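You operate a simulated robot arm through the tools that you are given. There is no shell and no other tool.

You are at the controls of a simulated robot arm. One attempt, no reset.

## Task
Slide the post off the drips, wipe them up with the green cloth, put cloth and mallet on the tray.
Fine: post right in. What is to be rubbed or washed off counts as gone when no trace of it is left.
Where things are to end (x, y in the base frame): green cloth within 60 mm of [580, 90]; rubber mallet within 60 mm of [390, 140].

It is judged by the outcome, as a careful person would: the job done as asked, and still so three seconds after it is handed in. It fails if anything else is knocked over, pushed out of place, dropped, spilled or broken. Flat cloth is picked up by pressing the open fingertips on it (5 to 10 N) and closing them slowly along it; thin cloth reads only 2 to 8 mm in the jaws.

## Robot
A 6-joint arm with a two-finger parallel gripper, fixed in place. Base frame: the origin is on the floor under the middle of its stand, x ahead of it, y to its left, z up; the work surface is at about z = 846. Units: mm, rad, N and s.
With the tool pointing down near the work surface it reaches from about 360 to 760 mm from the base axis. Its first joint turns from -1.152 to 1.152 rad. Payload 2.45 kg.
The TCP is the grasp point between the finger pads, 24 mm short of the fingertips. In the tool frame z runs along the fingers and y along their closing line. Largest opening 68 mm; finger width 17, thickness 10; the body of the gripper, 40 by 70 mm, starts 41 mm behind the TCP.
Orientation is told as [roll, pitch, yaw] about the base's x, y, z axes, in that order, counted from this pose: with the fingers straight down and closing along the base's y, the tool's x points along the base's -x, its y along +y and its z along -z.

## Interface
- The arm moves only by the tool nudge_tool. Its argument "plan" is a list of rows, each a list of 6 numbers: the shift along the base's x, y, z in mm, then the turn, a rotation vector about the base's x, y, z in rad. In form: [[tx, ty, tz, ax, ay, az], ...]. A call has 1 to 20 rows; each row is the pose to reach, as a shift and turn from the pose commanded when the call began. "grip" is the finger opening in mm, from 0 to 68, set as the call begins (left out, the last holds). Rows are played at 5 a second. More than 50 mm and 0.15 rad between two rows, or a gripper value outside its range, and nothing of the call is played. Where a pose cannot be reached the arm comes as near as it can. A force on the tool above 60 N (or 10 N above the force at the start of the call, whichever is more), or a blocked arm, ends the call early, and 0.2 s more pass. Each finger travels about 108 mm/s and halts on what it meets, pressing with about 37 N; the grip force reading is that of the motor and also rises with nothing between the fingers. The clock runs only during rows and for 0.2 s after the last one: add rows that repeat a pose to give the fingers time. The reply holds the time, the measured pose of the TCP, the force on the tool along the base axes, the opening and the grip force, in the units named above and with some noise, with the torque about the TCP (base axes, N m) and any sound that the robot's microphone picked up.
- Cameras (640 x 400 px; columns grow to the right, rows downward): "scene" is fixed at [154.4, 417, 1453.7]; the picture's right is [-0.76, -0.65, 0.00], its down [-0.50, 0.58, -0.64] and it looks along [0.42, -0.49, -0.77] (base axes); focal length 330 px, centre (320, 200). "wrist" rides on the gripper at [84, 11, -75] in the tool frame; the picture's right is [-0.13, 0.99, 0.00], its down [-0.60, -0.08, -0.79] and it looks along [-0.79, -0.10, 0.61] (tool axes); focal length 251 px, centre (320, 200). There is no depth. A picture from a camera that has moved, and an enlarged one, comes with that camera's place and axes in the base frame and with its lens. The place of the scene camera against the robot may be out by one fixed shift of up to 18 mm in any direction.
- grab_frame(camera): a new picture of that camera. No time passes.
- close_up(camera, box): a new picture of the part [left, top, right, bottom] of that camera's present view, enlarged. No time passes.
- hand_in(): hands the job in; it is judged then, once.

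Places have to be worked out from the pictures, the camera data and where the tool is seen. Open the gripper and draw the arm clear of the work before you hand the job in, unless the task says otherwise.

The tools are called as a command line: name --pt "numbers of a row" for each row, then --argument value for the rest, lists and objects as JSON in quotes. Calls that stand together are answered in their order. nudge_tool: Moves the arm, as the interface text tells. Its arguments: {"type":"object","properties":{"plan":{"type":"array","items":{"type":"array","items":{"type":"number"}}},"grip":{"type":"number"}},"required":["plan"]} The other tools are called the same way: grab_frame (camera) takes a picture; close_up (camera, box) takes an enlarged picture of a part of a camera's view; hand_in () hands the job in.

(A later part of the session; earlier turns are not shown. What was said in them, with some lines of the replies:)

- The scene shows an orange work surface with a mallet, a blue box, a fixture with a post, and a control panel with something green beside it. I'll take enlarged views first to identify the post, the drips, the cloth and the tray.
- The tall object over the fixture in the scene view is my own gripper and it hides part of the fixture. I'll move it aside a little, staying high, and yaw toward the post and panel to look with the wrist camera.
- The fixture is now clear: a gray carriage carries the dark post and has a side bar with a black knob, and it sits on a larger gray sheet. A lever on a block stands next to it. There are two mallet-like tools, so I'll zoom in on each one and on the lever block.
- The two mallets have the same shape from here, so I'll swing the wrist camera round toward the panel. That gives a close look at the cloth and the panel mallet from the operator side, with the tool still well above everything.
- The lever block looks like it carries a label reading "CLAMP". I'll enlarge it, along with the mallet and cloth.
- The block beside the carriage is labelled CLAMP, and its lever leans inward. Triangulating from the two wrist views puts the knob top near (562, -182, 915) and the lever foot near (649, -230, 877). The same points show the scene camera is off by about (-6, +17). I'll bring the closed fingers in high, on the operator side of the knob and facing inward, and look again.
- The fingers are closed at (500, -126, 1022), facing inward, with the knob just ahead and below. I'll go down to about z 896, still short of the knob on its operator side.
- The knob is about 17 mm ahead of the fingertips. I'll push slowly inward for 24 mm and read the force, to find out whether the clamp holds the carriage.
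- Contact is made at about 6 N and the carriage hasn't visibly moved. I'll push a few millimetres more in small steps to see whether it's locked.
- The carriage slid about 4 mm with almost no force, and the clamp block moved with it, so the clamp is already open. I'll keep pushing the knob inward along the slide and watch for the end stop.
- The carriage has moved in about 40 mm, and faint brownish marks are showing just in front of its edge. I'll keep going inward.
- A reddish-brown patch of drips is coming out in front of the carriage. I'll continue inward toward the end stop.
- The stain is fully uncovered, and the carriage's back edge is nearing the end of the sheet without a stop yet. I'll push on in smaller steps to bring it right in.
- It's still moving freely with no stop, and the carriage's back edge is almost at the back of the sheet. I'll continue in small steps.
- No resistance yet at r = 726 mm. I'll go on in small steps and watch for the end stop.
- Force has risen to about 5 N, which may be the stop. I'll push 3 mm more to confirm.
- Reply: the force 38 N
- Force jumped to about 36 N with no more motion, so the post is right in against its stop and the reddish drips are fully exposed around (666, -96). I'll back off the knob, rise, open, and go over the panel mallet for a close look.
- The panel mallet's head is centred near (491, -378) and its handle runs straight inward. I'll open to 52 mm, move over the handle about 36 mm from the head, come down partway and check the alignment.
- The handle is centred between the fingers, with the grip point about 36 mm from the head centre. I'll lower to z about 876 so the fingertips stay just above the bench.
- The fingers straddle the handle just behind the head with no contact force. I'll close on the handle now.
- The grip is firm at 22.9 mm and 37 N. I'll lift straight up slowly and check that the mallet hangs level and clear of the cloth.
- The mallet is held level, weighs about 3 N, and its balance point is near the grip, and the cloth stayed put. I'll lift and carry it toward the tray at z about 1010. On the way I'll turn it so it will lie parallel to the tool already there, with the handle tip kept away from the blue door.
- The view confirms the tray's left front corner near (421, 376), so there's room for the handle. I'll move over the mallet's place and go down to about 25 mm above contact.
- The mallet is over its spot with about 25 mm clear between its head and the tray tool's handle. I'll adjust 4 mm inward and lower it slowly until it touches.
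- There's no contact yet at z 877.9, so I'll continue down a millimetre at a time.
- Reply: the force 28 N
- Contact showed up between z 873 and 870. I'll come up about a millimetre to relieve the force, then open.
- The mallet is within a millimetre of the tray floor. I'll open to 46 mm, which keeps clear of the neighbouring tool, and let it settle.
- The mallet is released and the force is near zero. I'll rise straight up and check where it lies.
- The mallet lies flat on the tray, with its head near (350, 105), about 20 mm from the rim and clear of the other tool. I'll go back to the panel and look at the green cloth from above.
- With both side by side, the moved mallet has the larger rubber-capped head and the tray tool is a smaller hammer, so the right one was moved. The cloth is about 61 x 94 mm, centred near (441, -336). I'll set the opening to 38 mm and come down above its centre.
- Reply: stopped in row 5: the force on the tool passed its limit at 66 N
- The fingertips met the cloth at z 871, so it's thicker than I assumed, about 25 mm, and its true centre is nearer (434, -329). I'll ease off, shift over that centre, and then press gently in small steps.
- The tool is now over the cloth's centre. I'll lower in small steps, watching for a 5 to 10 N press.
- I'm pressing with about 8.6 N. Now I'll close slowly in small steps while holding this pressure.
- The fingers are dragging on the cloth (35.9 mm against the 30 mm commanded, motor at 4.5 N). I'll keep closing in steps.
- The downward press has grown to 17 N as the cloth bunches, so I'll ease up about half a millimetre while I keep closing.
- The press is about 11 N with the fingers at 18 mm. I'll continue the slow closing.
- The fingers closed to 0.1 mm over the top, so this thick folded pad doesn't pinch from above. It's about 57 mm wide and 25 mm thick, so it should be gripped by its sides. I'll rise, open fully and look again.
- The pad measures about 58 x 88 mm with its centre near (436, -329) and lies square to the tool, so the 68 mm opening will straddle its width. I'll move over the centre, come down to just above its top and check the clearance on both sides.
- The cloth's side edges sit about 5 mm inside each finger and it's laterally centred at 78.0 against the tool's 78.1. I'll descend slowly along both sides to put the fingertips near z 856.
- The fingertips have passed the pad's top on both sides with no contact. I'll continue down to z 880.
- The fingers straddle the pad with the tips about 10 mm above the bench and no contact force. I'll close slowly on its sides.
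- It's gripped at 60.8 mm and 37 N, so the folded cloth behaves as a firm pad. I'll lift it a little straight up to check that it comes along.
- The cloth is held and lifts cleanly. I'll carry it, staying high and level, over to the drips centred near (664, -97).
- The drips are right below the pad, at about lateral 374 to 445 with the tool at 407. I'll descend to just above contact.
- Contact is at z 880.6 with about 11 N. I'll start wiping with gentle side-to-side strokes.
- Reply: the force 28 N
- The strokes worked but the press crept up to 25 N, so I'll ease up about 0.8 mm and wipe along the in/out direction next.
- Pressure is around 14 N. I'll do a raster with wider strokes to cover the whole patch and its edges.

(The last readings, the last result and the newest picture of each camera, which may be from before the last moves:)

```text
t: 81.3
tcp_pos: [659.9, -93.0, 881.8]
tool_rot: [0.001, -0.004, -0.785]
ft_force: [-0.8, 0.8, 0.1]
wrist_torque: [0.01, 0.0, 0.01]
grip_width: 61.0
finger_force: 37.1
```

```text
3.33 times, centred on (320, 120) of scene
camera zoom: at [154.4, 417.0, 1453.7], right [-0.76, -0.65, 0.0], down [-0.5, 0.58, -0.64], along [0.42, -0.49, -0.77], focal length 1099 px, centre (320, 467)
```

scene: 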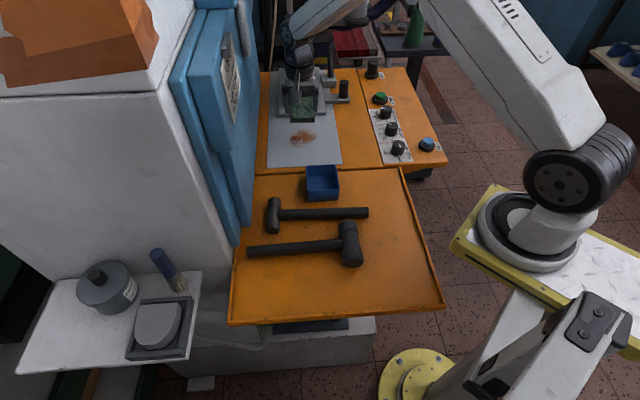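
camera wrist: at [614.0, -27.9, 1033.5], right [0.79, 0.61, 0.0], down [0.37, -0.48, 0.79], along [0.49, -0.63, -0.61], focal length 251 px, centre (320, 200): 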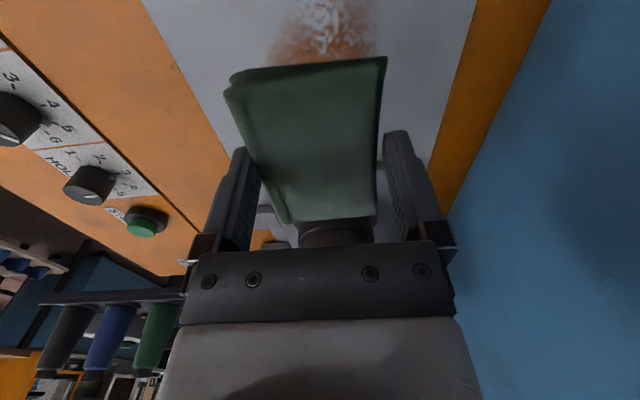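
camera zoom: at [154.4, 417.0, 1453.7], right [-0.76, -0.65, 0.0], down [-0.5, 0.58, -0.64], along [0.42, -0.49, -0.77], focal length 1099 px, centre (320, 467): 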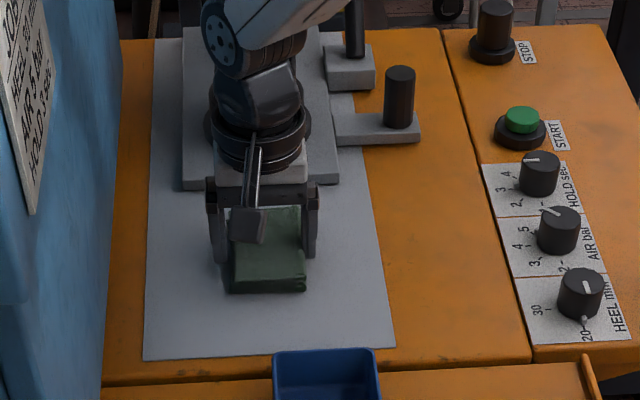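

Pressure has dropped to about zero at this height. I'll lift and move the cloth aside to see how much of the stain is left.

nudge_tool --pt "0 0 10 0 0 0" --pt "-10 -10 40 0 0 0" --pt "-40 -35 70 0 0 0" --pt "-75 -65 85 0 0 0" --pt "-110 -95 90 0 0 0" --pt "-110 -95 90 0 0 0"

close_up --camera "scene" --box '[250, 90, 360, 180]'

grab_frame --camera "wrist"

```text
t: 82.7
tcp_pos: [548.3, -185.7, 973.1]
tool_rot: [0.001, -0.001, -0.785]
ft_force: [-0.5, -0.7, -0.3]
wrist_torque: [0.01, -0.03, 0.0]
grip_width: 60.8
finger_force: 37.2
```

```text
4.44 times, centred on (305, 135) of scene
camera zoom: at [154.4, 417.0, 1453.7], right [-0.76, -0.65, 0.0], down [-0.5, 0.58, -0.64], along [0.42, -0.49, -0.77], focal length 1465 px, centre (387, 489)
```

zoom: 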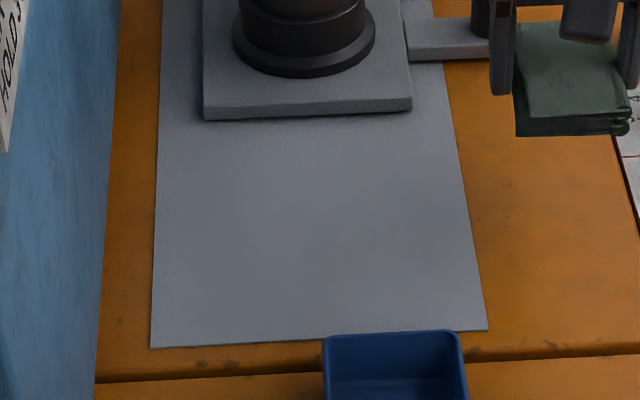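

```text
taken
camera wrist: at [495.3, -117.9, 1046.1], right [0.79, 0.61, 0.0], down [0.37, -0.48, 0.79], along [0.49, -0.63, -0.61], focal length 251 px, centre (320, 200)
```

wrist: 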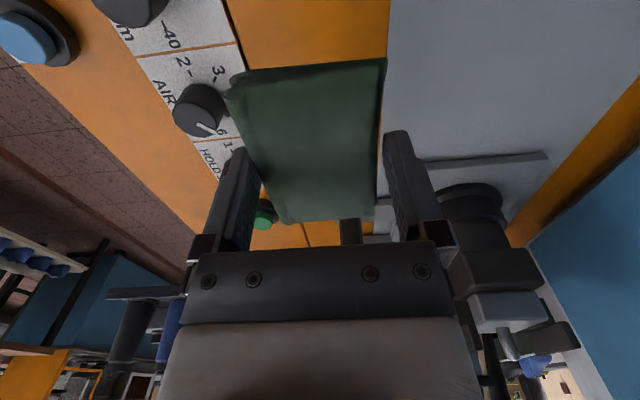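

The sheet looks clean. I'll zoom in hard on the area to check for faint traces before putting the cloth away.

close_up --camera "scene" --box '[275, 115, 345, 160]'

close_up --camera "wrist" --box '[380, 0, 640, 170]'

close_up --camera "scene" --box '[285, 120, 325, 150]'

```text
8.89 times, centred on (310, 138) of scene
camera zoom: at [154.4, 417.0, 1453.7], right [-0.76, -0.65, 0.0], down [-0.5, 0.58, -0.64], along [0.42, -0.49, -0.77], focal length 2930 px, centre (409, 756)
```

zoom: 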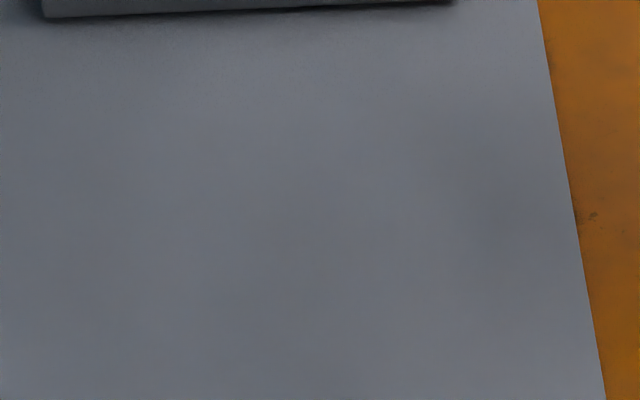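

```text
2.35 times, centred on (510, 85) of wrist
camera zoom: at [495.3, -117.9, 1046.1], right [0.79, 0.61, 0.0], down [0.37, -0.48, 0.79], along [0.49, -0.63, -0.61], focal length 592 px, centre (-127, 471)
```

zoom: 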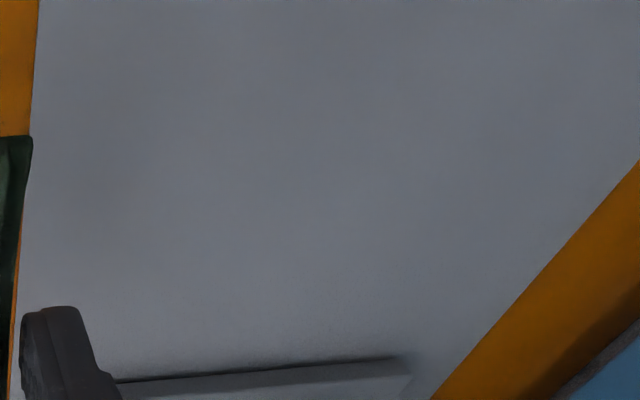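

```text
13.33 times, centred on (305, 135) of scene
camera zoom: at [154.4, 417.0, 1453.7], right [-0.76, -0.65, 0.0], down [-0.5, 0.58, -0.64], along [0.42, -0.49, -0.77], focal length 4394 px, centre (520, 1067)
```

zoom: 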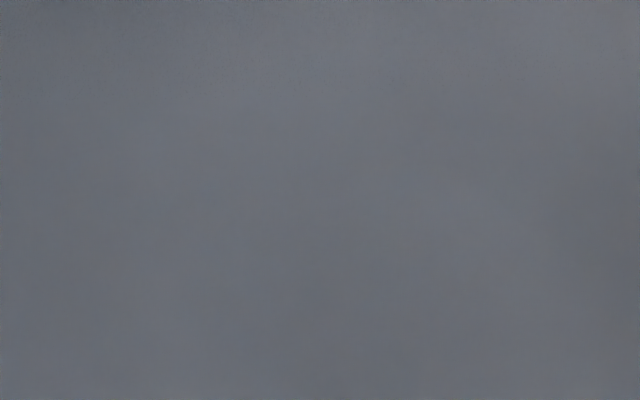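

No trace of the drips shows in any view. Now for the cloth: the free spot on the tray lies between the hammer head, the blue box and the door, so I'll take a close look there before placing it.

close_up --camera "scene" --box '[240, 150, 350, 230]'

grab_frame --camera "scene"

```text
5.00 times, centred on (295, 190) of scene
camera zoom: at [154.4, 417.0, 1453.7], right [-0.76, -0.65, 0.0], down [-0.5, 0.58, -0.64], along [0.42, -0.49, -0.77], focal length 1648 px, centre (445, 250)
```

zoom: 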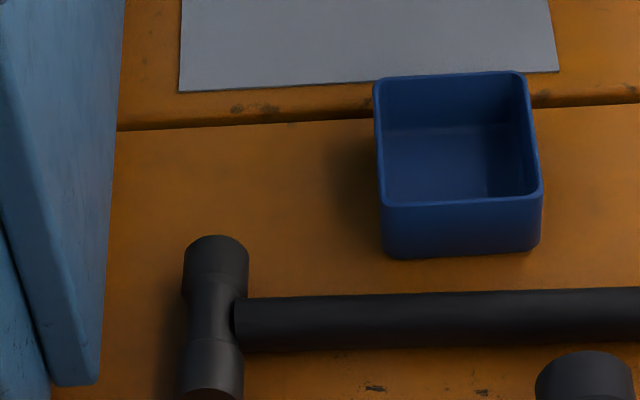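

```text
taken
```

scene: 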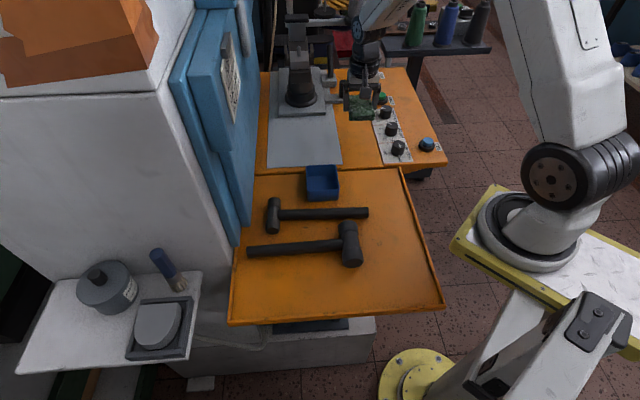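

The free spot is clear: the hammer head ends at about i = 293, the box edge is at l ≈ 404, the door at l ≈ 530 and the tray's back seam at i ≈ 398. I'll aim the cloth at about (571, 74), 18 mm from the nominal point and a safe distance from the door, and carry it there high.

nudge_tool --pt "4 40 0 0 0 0" --pt "8 84 0 0 0 0" --pt "12 128 0 0 0 0" --pt "15 172 0 0 0 0" --pt "19 216 0 0 0 0" --pt "22.5 250 0 0 0 0" --pt "22.5 259.5 0 0 0 0" --pt "22.5 259.5 0 0 0 0"

grab_frame --camera "scene"

grab_frame --camera "wrist"

```text
t: 84.5
tcp_pos: [573.8, 73.7, 970.9]
tool_rot: [0.001, -0.004, -0.785]
ft_force: [-0.1, 0.8, -0.7]
wrist_torque: [0.06, -0.05, 0.01]
grip_width: 60.7
finger_force: 36.7
```

```text
taken
```

scene: 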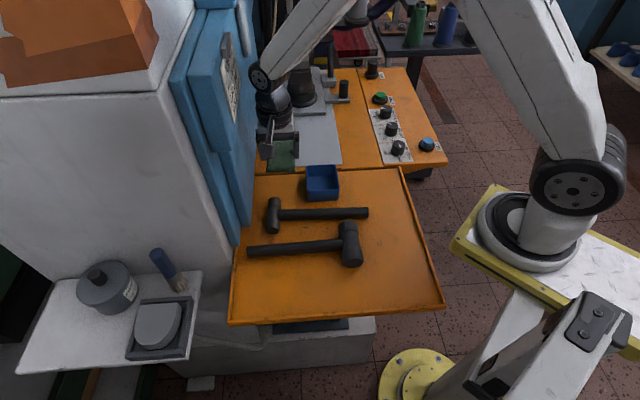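

```text
taken
camera wrist: at [521.2, 140.3, 1044.9], right [0.79, 0.61, 0.0], down [0.37, -0.48, 0.79], along [0.49, -0.63, -0.61], focal length 251 px, centre (320, 200)
```

wrist: 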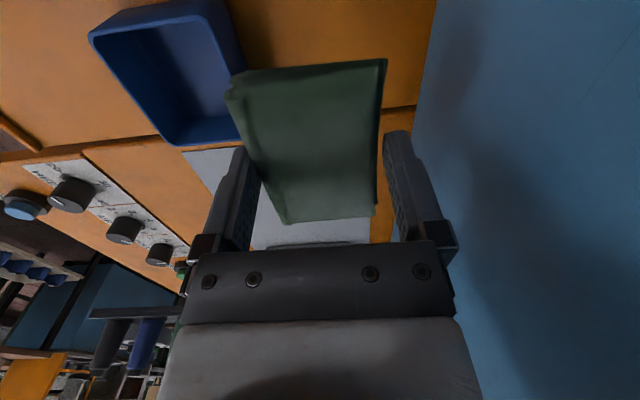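

The cloth is over the free patch, about 30 mm off the door side and just short of the back seam. I'll nudge it 2 mm back and lower it to just above the tray.

nudge_tool --pt "-2.5 0.5 -20 0 0 0" --pt "-2.5 0.5 -42 0 0 0" --pt "-2.5 0.5 -62 0 0 0" --pt "-2.5 0.5 -78 0 0 0" --pt "-2.5 0.5 -86 0 0 0" --pt "-2.5 0.5 -86 0 0 0"

close_up --camera "scene" --box '[230, 50, 370, 240]'

grab_frame --camera "wrist"

```text
t: 85.9
tcp_pos: [568.9, 73.0, 887.2]
tool_rot: [-0.001, 0.0, -0.784]
ft_force: [0.3, -0.1, -0.7]
wrist_torque: [-0.01, -0.02, -0.02]
grip_width: 60.8
finger_force: 37.5
```

```text
2.11 times, centred on (300, 145) of scene
camera zoom: at [154.4, 417.0, 1453.7], right [-0.76, -0.65, 0.0], down [-0.5, 0.58, -0.64], along [0.42, -0.49, -0.77], focal length 694 px, centre (362, 316)
```

zoom: 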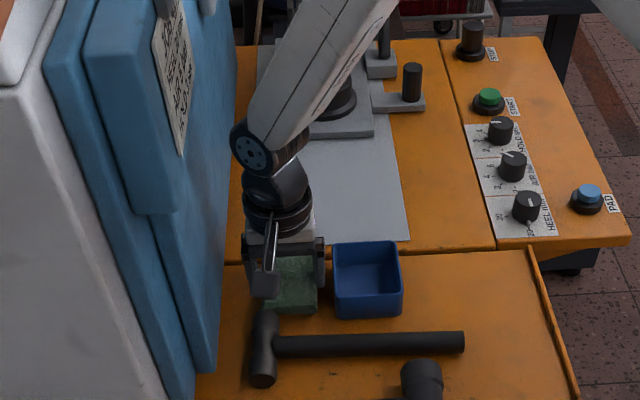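

```text
taken
camera wrist: at [516.9, 140.8, 960.0], right [0.79, 0.61, 0.0], down [0.37, -0.48, 0.79], along [0.49, -0.63, -0.61], focal length 251 px, centre (320, 200)
```

wrist: 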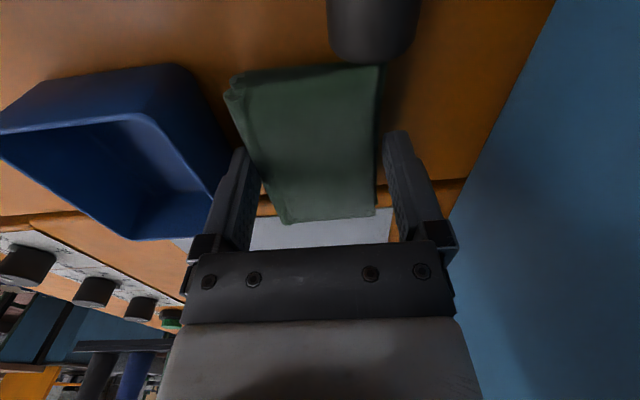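

The hammer head's end is at about i = 302, right at the pad's near edge, while the back seam is at about 403. I'll shift the pad 9 mm inward before lowering so it clears both.

nudge_tool --pt "3.2 -3.2 2 0 0 0" --pt "6.4 -6.5 2 0 0 0" --pt "6.4 -6.5 2 0 0 0"

grab_frame --camera "wrist"

close_up --camera "scene" --box '[240, 140, 350, 230]'

```text
t: 86.7
tcp_pos: [576.9, 67.7, 887.7]
tool_rot: [-0.002, -0.004, -0.786]
ft_force: [-0.1, -0.6, -0.7]
wrist_torque: [0.0, 0.0, 0.01]
grip_width: 60.6
finger_force: 37.0
```

```text
taken
camera wrist: at [523.8, 134.3, 962.1], right [0.79, 0.61, 0.0], down [0.37, -0.48, 0.79], along [0.49, -0.63, -0.61], focal length 251 px, centre (320, 200)
```

wrist: 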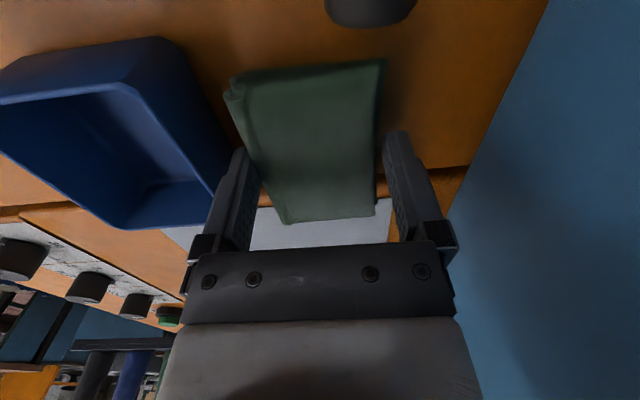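

```text
4.44 times, centred on (295, 185) of scene
camera zoom: at [154.4, 417.0, 1453.7], right [-0.76, -0.65, 0.0], down [-0.5, 0.58, -0.64], along [0.42, -0.49, -0.77], focal length 1465 px, centre (431, 267)
```

zoom: 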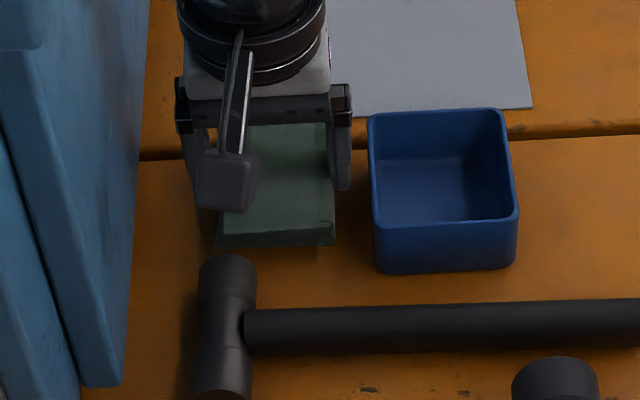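

There is now a clear gap to the hammer head. The pad's far end is right at the seam, so I'll come back 3 mm and lower in small steps.

nudge_tool --pt "-2.1 2.1 -3 0 0 0" --pt "-2.1 2.1 -6 0 0 0" --pt "-2.1 2.1 -7 0 0 0" --pt "-2.1 2.1 -7 0 0 0"

```text
t: 87.7
tcp_pos: [575.7, 68.6, 881.2]
tool_rot: [0.002, -0.003, -0.785]
ft_force: [-3.0, 0.0, 5.4]
wrist_torque: [-0.26, -0.1, -0.12]
grip_width: 60.9
finger_force: 37.5
```

There's already a light one-sided contact at z 881, a little higher than expected. I'll look at what it's touching.

close_up --camera "scene" --box '[240, 140, 350, 230]'

grab_frame --camera "wrist"

close_up --camera "wrist" --box '[180, 0, 460, 240]'

```text
4.44 times, centred on (295, 185) of scene
camera zoom: at [154.2, 417.0, 1453.7], right [-0.76, -0.65, 0.0], down [-0.5, 0.58, -0.64], along [0.42, -0.49, -0.77], focal length 1465 px, centre (431, 267)
```

zoom: 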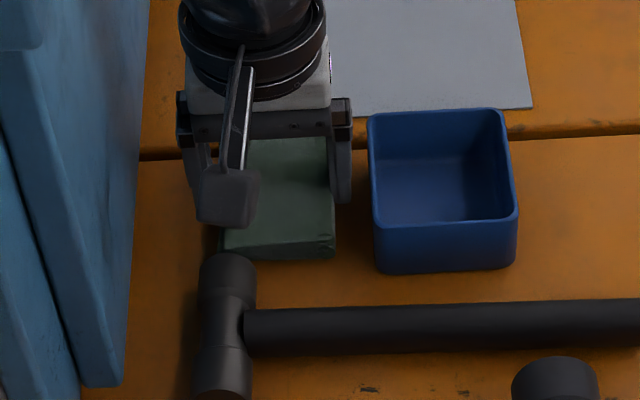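

```text
taken
camera wrist: at [521.7, 136.5, 955.2], right [0.79, 0.61, 0.0], down [0.37, -0.48, 0.79], along [0.49, -0.63, -0.61], focal length 251 px, centre (320, 200)
```

wrist: 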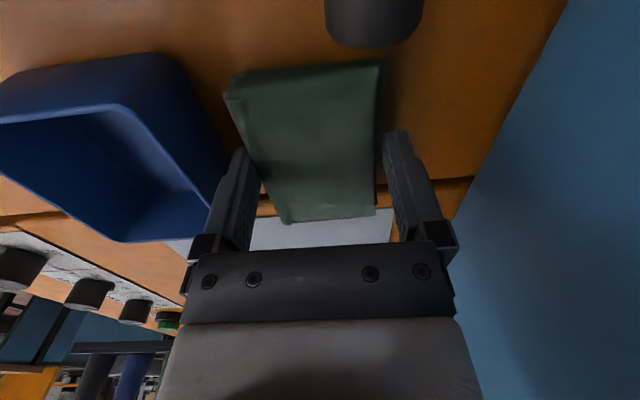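

```text
1.67 times, centred on (320, 120) of wrist
camera zoom: at [521.7, 136.5, 955.2], right [0.79, 0.61, 0.0], down [0.37, -0.48, 0.79], along [0.49, -0.63, -0.61], focal length 419 px, centre (320, 333)
```

zoom: 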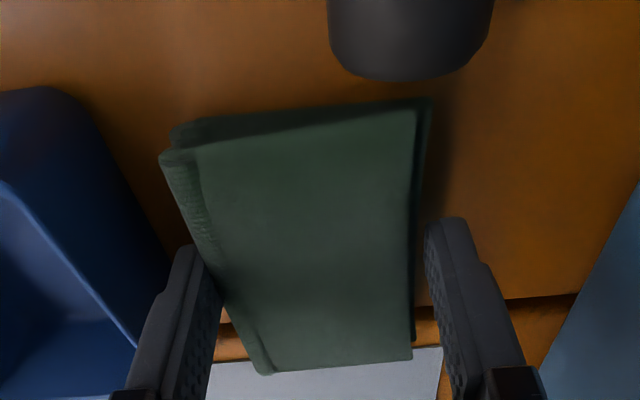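

The torque says the contact is at the pad's inner end, on the raised lip of the bench behind the tray. Turned 90°, with its 61 mm side inward, the pad will fit with more room on both sides. I'll lift, rotate and check.

nudge_tool --pt "0 0 15 0 0 0" --pt "0 0 45 0 0 0" --pt "0 0 75 0 0 0" --pt "-1 1 75 0 0 0.14" --pt "-1 1 75 0 0 0.28" --pt "-2 2 75 0 0 0.42" --pt "-2 2 75 0 0 0.56" --pt "-2 2 75 0 0 0.7" --pt "-2 2 75 0 0 0.84" --pt "-2 2 75 0 0 0.98" --pt "-2 2 75 0 0 1.12" --pt "-2 2 75 0 0 1.26" --pt "-2 2 75 0 0 1.4" --pt "-2 2 75 0 0 1.5" --pt "-2 2 75 0 0 1.57" --pt "-2 2 75 0 0 1.57"

grab_frame --camera "wrist"

close_up --camera "scene" --box '[230, 50, 370, 240]'

```text
t: 91.1
tcp_pos: [572.5, 70.3, 955.3]
tool_rot: [0.002, -0.004, 0.787]
ft_force: [-0.2, 0.4, 0.1]
wrist_torque: [-0.02, -0.02, -0.02]
grip_width: 60.8
finger_force: 37.3
```

```text
taken
camera wrist: at [504.5, 19.3, 1029.7], right [-0.61, 0.79, 0.0], down [0.48, 0.37, 0.79], along [0.63, 0.49, -0.61], focal length 251 px, centre (320, 200)
```

wrist: 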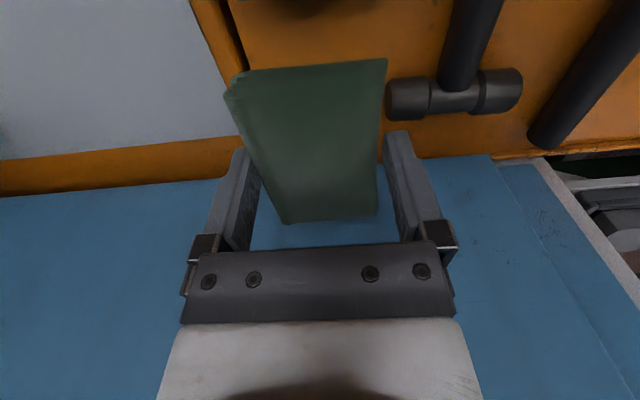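

```text
2.11 times, centred on (300, 145) of scene
camera zoom: at [154.4, 417.0, 1453.7], right [-0.76, -0.65, 0.0], down [-0.5, 0.58, -0.64], along [0.42, -0.49, -0.77], focal length 694 px, centre (362, 316)
```

zoom: 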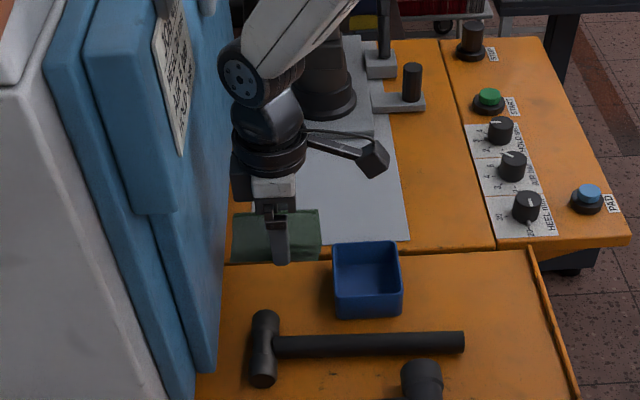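

Rotated, the pad spans about i 322 to 383 and l 412 to 500, clear of the hammer head, lip, box and door. I'll lower it.

nudge_tool --pt "0 0 -20 0 0 0" --pt "0 0 -40 0 0 0" --pt "0 0 -58 0 0 0" --pt "0 0 -70 0 0 0" --pt "0 0 -70 0 0 0"

grab_frame --camera "wrist"

close_up --camera "scene" --box '[240, 140, 350, 230]'

```text
t: 92.3
tcp_pos: [572.7, 72.2, 883.4]
tool_rot: [0.0, -0.005, 0.785]
ft_force: [0.2, 0.2, -0.6]
wrist_torque: [0.0, -0.02, -0.03]
grip_width: 60.6
finger_force: 36.7
```

```text
taken
camera wrist: at [504.7, 20.4, 958.3], right [-0.61, 0.79, 0.0], down [0.48, 0.37, 0.79], along [0.63, 0.48, -0.61], focal length 251 px, centre (320, 200)
```

wrist: 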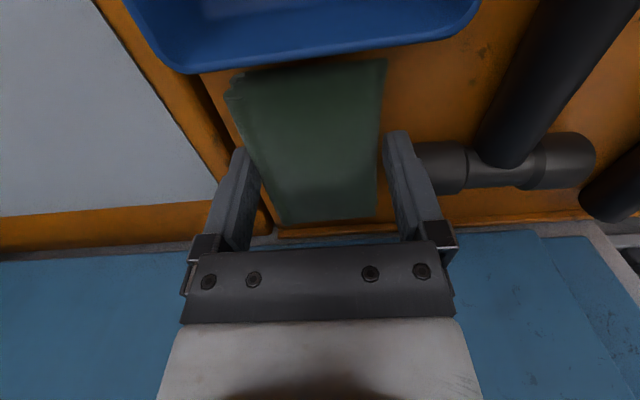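

```text
4.44 times, centred on (295, 185) of scene
camera zoom: at [154.4, 417.0, 1453.7], right [-0.76, -0.65, 0.0], down [-0.5, 0.58, -0.64], along [0.42, -0.49, -0.77], focal length 1465 px, centre (431, 267)
```

zoom: 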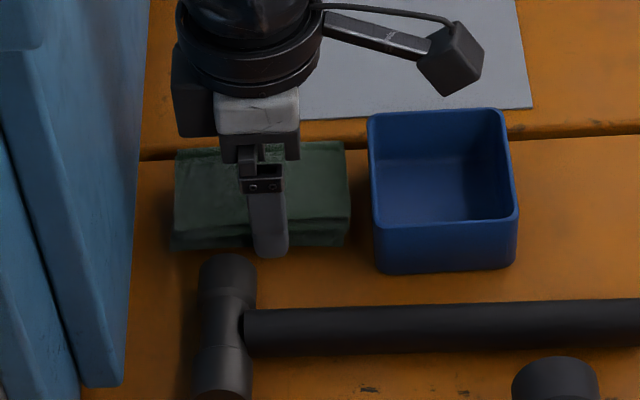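

The spacing looks right on all sides. I'll lower the last few millimetres in small steps until it touches.

nudge_tool --pt "0 0 -1.5 0 0 0" --pt "0 0 -3 0 0 0" --pt "0 0 -4 0 0 0" --pt "0 0 -4 0 0 0"

```text
t: 93.3
tcp_pos: [572.5, 70.2, 881.1]
tool_rot: [0.001, -0.003, 0.785]
ft_force: [-0.4, 0.7, -0.6]
wrist_torque: [0.04, 0.02, 0.03]
grip_width: 60.7
finger_force: 36.6
```

nudge_tool --pt "0 0 -1 0 0 0" --pt "0 0 -2 0 0 0" --pt "0 0 -2 0 0 0"

```text
t: 94.1
tcp_pos: [572.3, 71.3, 878.8]
tool_rot: [-0.001, -0.003, 0.785]
ft_force: [0.1, 0.0, -0.1]
wrist_torque: [-0.01, -0.02, 0.02]
grip_width: 60.9
finger_force: 36.8
```

nudge_tool --pt "0 0 -0.8 0 0 0" --pt "0 0 -1.6 0 0 0" --pt "0 0 -1.6 0 0 0"

```text
t: 94.9
tcp_pos: [571.6, 71.9, 877.8]
tool_rot: [0.0, -0.003, 0.787]
ft_force: [-0.2, -0.2, 0.3]
wrist_torque: [-0.02, 0.01, 0.0]
grip_width: 60.9
finger_force: 36.9
```

nudge_tool --pt "0 0 -0.6 0 0 0" --pt "0 0 -1.2 0 0 0" --pt "0 0 -1.2 0 0 0"

```text
t: 95.7
tcp_pos: [572.1, 71.3, 877.3]
tool_rot: [-0.001, -0.004, 0.786]
ft_force: [-2.1, 0.1, 5.4]
wrist_torque: [-0.06, 0.12, -0.02]
grip_width: 61.1
finger_force: 37.3
```

The pad is resting on the tray with about 5 N. I'll open just enough to release it and then rise straight up.

nudge_tool --pt "0 0 0.3 0 0 0" --pt "0 0 0.3 0 0 0" --pt "0 0 0.3 0 0 0" --grip 66

grab_frame --camera "wrist"

close_up --camera "scene" --box '[240, 140, 350, 230]'

```text
t: 96.5
tcp_pos: [574.1, 72.1, 877.1]
tool_rot: [0.001, -0.003, 0.785]
ft_force: [0.7, 0.3, 0.1]
wrist_torque: [-0.01, 0.02, 0.02]
grip_width: 65.8
finger_force: 0.1
```

```text
taken
camera wrist: at [504.7, 19.6, 951.2], right [-0.61, 0.79, 0.0], down [0.48, 0.37, 0.79], along [0.63, 0.48, -0.61], focal length 251 px, centre (320, 200)
```

wrist: 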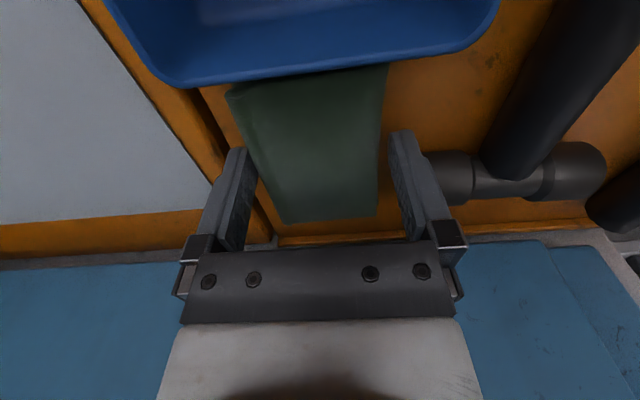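

```text
4.44 times, centred on (295, 185) of scene
camera zoom: at [154.4, 417.0, 1453.7], right [-0.76, -0.65, 0.0], down [-0.5, 0.58, -0.64], along [0.42, -0.49, -0.77], focal length 1465 px, centre (431, 267)
```

zoom: 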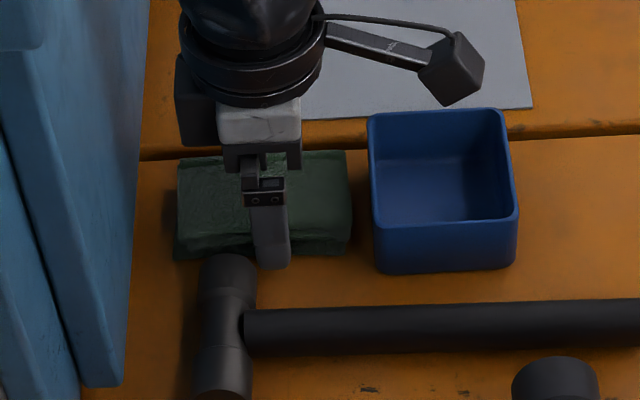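

The pad is released and nothing is in contact. I'll raise the tool straight up slowly.

nudge_tool --pt "0 0 6 0 0 0" --pt "0 0 15 0 0 0" --pt "0 0 35 0 0 0" --pt "0 0 70 0 0 0" --pt "0 0 110 0 0 0" --pt "0 0 110 0 0 0"

close_up --camera "scene" --box '[240, 140, 350, 230]'

```text
t: 97.9
tcp_pos: [573.0, 69.1, 986.7]
tool_rot: [0.001, -0.001, 0.786]
ft_force: [0.8, 0.0, 0.4]
wrist_torque: [-0.01, 0.0, -0.01]
grip_width: 66.1
finger_force: 0.0
```

```text
4.44 times, centred on (295, 185) of scene
camera zoom: at [154.4, 417.0, 1453.7], right [-0.76, -0.65, 0.0], down [-0.5, 0.58, -0.64], along [0.42, -0.49, -0.77], focal length 1465 px, centre (431, 267)
```

zoom: 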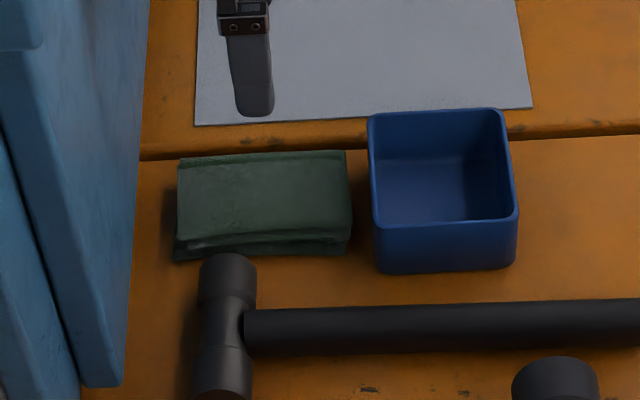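

The cloth lies flat on the tray and is clear of everything. I'll draw the arm up and away, then check the post, the sheet, the mallet and the cloth.

nudge_tool --pt "-20 -25 30 0 0 0" --pt "-45 -60 60 0 0 0" --pt "-70 -95 85 0 0 0" --pt "-90 -135 100 0 0 0" --pt "-105 -175 110 0 0 0" --pt "-115 -215 110 0 0 0" --pt "-120 -250 110 0 0 0" --pt "-120 -250 110 0 0 0"

grab_frame --camera "scene"

close_up --camera "scene" --box '[255, 90, 365, 180]'

close_up --camera "scene" --box '[220, 150, 450, 330]'

```text
refused: row 2 steps farther than a row can; nothing moved
```

```text
taken
```

scene: 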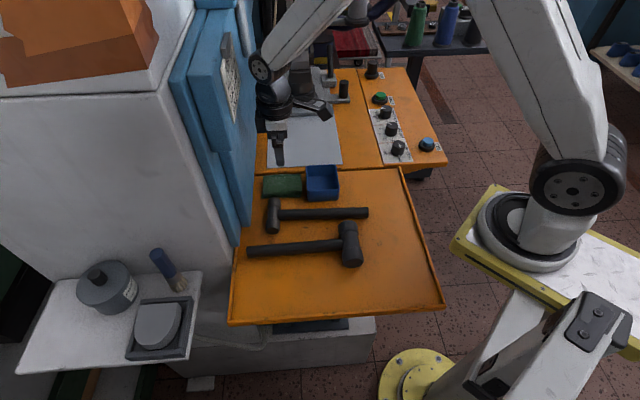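

```text
4.44 times, centred on (310, 135) of scene
camera zoom: at [154.4, 417.0, 1453.7], right [-0.76, -0.65, 0.0], down [-0.5, 0.58, -0.64], along [0.42, -0.49, -0.77], focal length 1465 px, centre (364, 489)
```

zoom: 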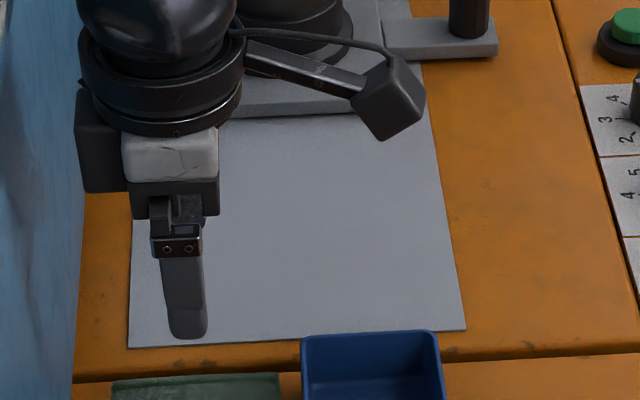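

```text
2.22 times, centred on (335, 240) of scene
camera zoom: at [154.4, 417.0, 1453.7], right [-0.76, -0.65, 0.0], down [-0.5, 0.58, -0.64], along [0.42, -0.49, -0.77], focal length 732 px, centre (287, 111)
```

zoom: 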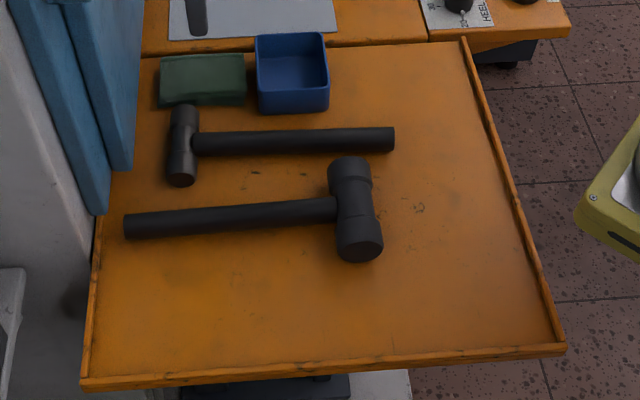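

The steps were too long, so nothing moved. I'll withdraw with shorter ones.

nudge_tool --pt "-15 -20 25 0 0 0" --pt "-32 -45 50 0 0 0" --pt "-50 -72 72 0 0 0" --pt "-68 -102 90 0 0 0" --pt "-84 -136 100 0 0 0" --pt "-98 -172 105 0 0 0" --pt "-110 -210 110 0 0 0" --pt "-118 -248 110 0 0 0" --pt "-118 -248 110 0 0 0"

grab_frame --camera "scene"

close_up --camera "scene" --box '[255, 60, 365, 180]'

close_up --camera "scene" --box '[270, 110, 345, 165]'

grab_frame --camera "wrist"

```text
t: 99.9
tcp_pos: [455.9, -178.0, 1096.7]
tool_rot: [-0.001, -0.005, 0.785]
ft_force: [-0.7, 0.1, -0.8]
wrist_torque: [0.02, 0.03, 0.0]
grip_width: 66.1
finger_force: 0.1
```

```text
taken
```

scene: 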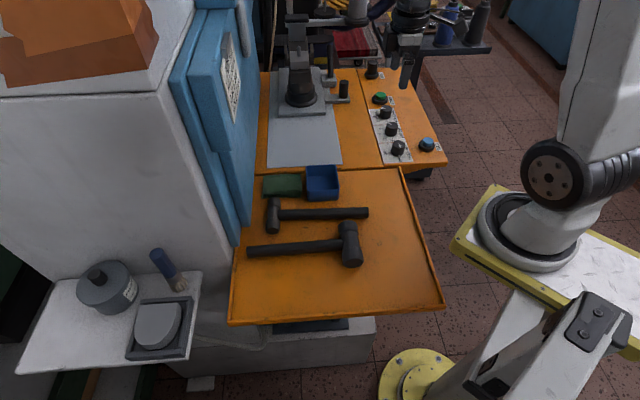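

```text
3.33 times, centred on (310, 120) of scene
camera zoom: at [154.4, 417.0, 1453.7], right [-0.76, -0.65, 0.0], down [-0.5, 0.58, -0.64], along [0.42, -0.49, -0.77], focal length 1099 px, centre (353, 467)
```

zoom: 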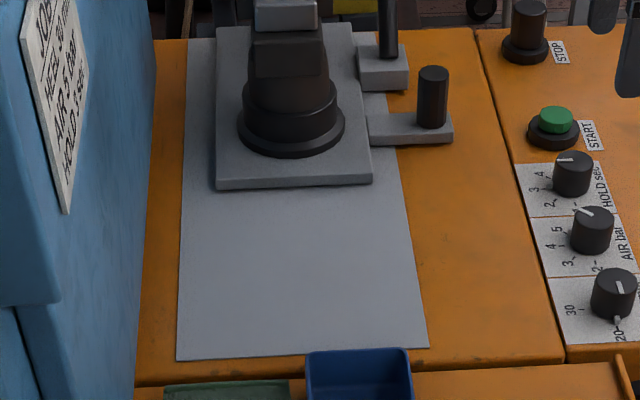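

```text
7.27 times, centred on (308, 138) of scene
camera zoom: at [154.4, 417.0, 1453.7], right [-0.76, -0.65, 0.0], down [-0.5, 0.58, -0.64], along [0.42, -0.49, -0.77], focal length 2397 px, centre (411, 654)
```

zoom: 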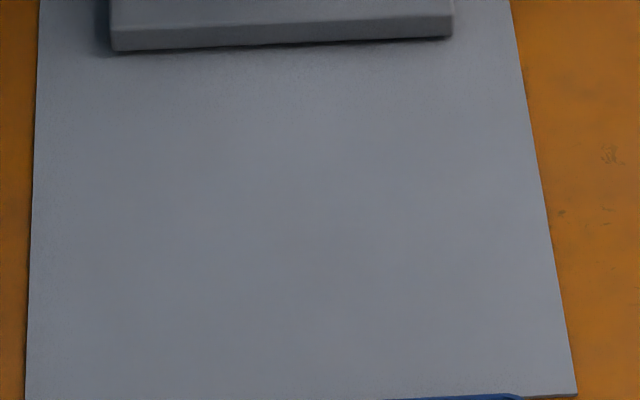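

```text
taken
camera wrist: at [387.9, -229.6, 1169.6], right [-0.61, 0.79, 0.0], down [0.48, 0.37, 0.79], along [0.63, 0.48, -0.61], focal length 251 px, centre (320, 200)
```

wrist: 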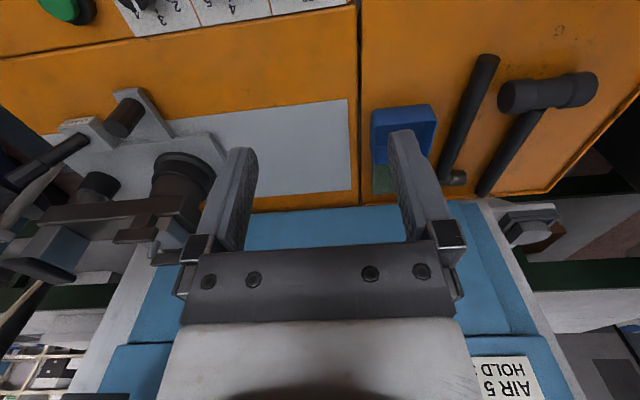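

All checks out: the post is still against its inner stop, the sheet is spotless, the cloth lies at about (572, 71), and the mallet's balance point is near (375, 128) on the tray. The hammer, box, knobs and buttons haven't moved, and the gripper is open and clear. I'm handing in now.

hand_in

```text
The job is handed in.
```

The job is done and handed in; I don't have the judge's result.

- **Post:** it is pushed right in against its end stop. The clamp was already open, so I left the lever alone.
- **Drips:** they are wiped up with the green cloth, and no trace shows in close-ups from either camera.
- **Green cloth:** it lies flat on the tray at about (572, 71), roughly 20 mm from its target.
- **Rubber mallet:** it lies flat on the tray with its balance point near (375, 128), roughly 19 mm from its target. Its head centre is about 56 mm away, inside the 60 mm limit. The middle of the handle is at about 61 mm, so the mallet would only just miss if it is measured there.

There were two similar tools. I moved the one from the control panel, which has the larger rubber-capped head, and left the smaller hammer on the tray where it was. The hammer, blue box, knobs and buttons look undisturbed, and the gripper is open and clear of the work.
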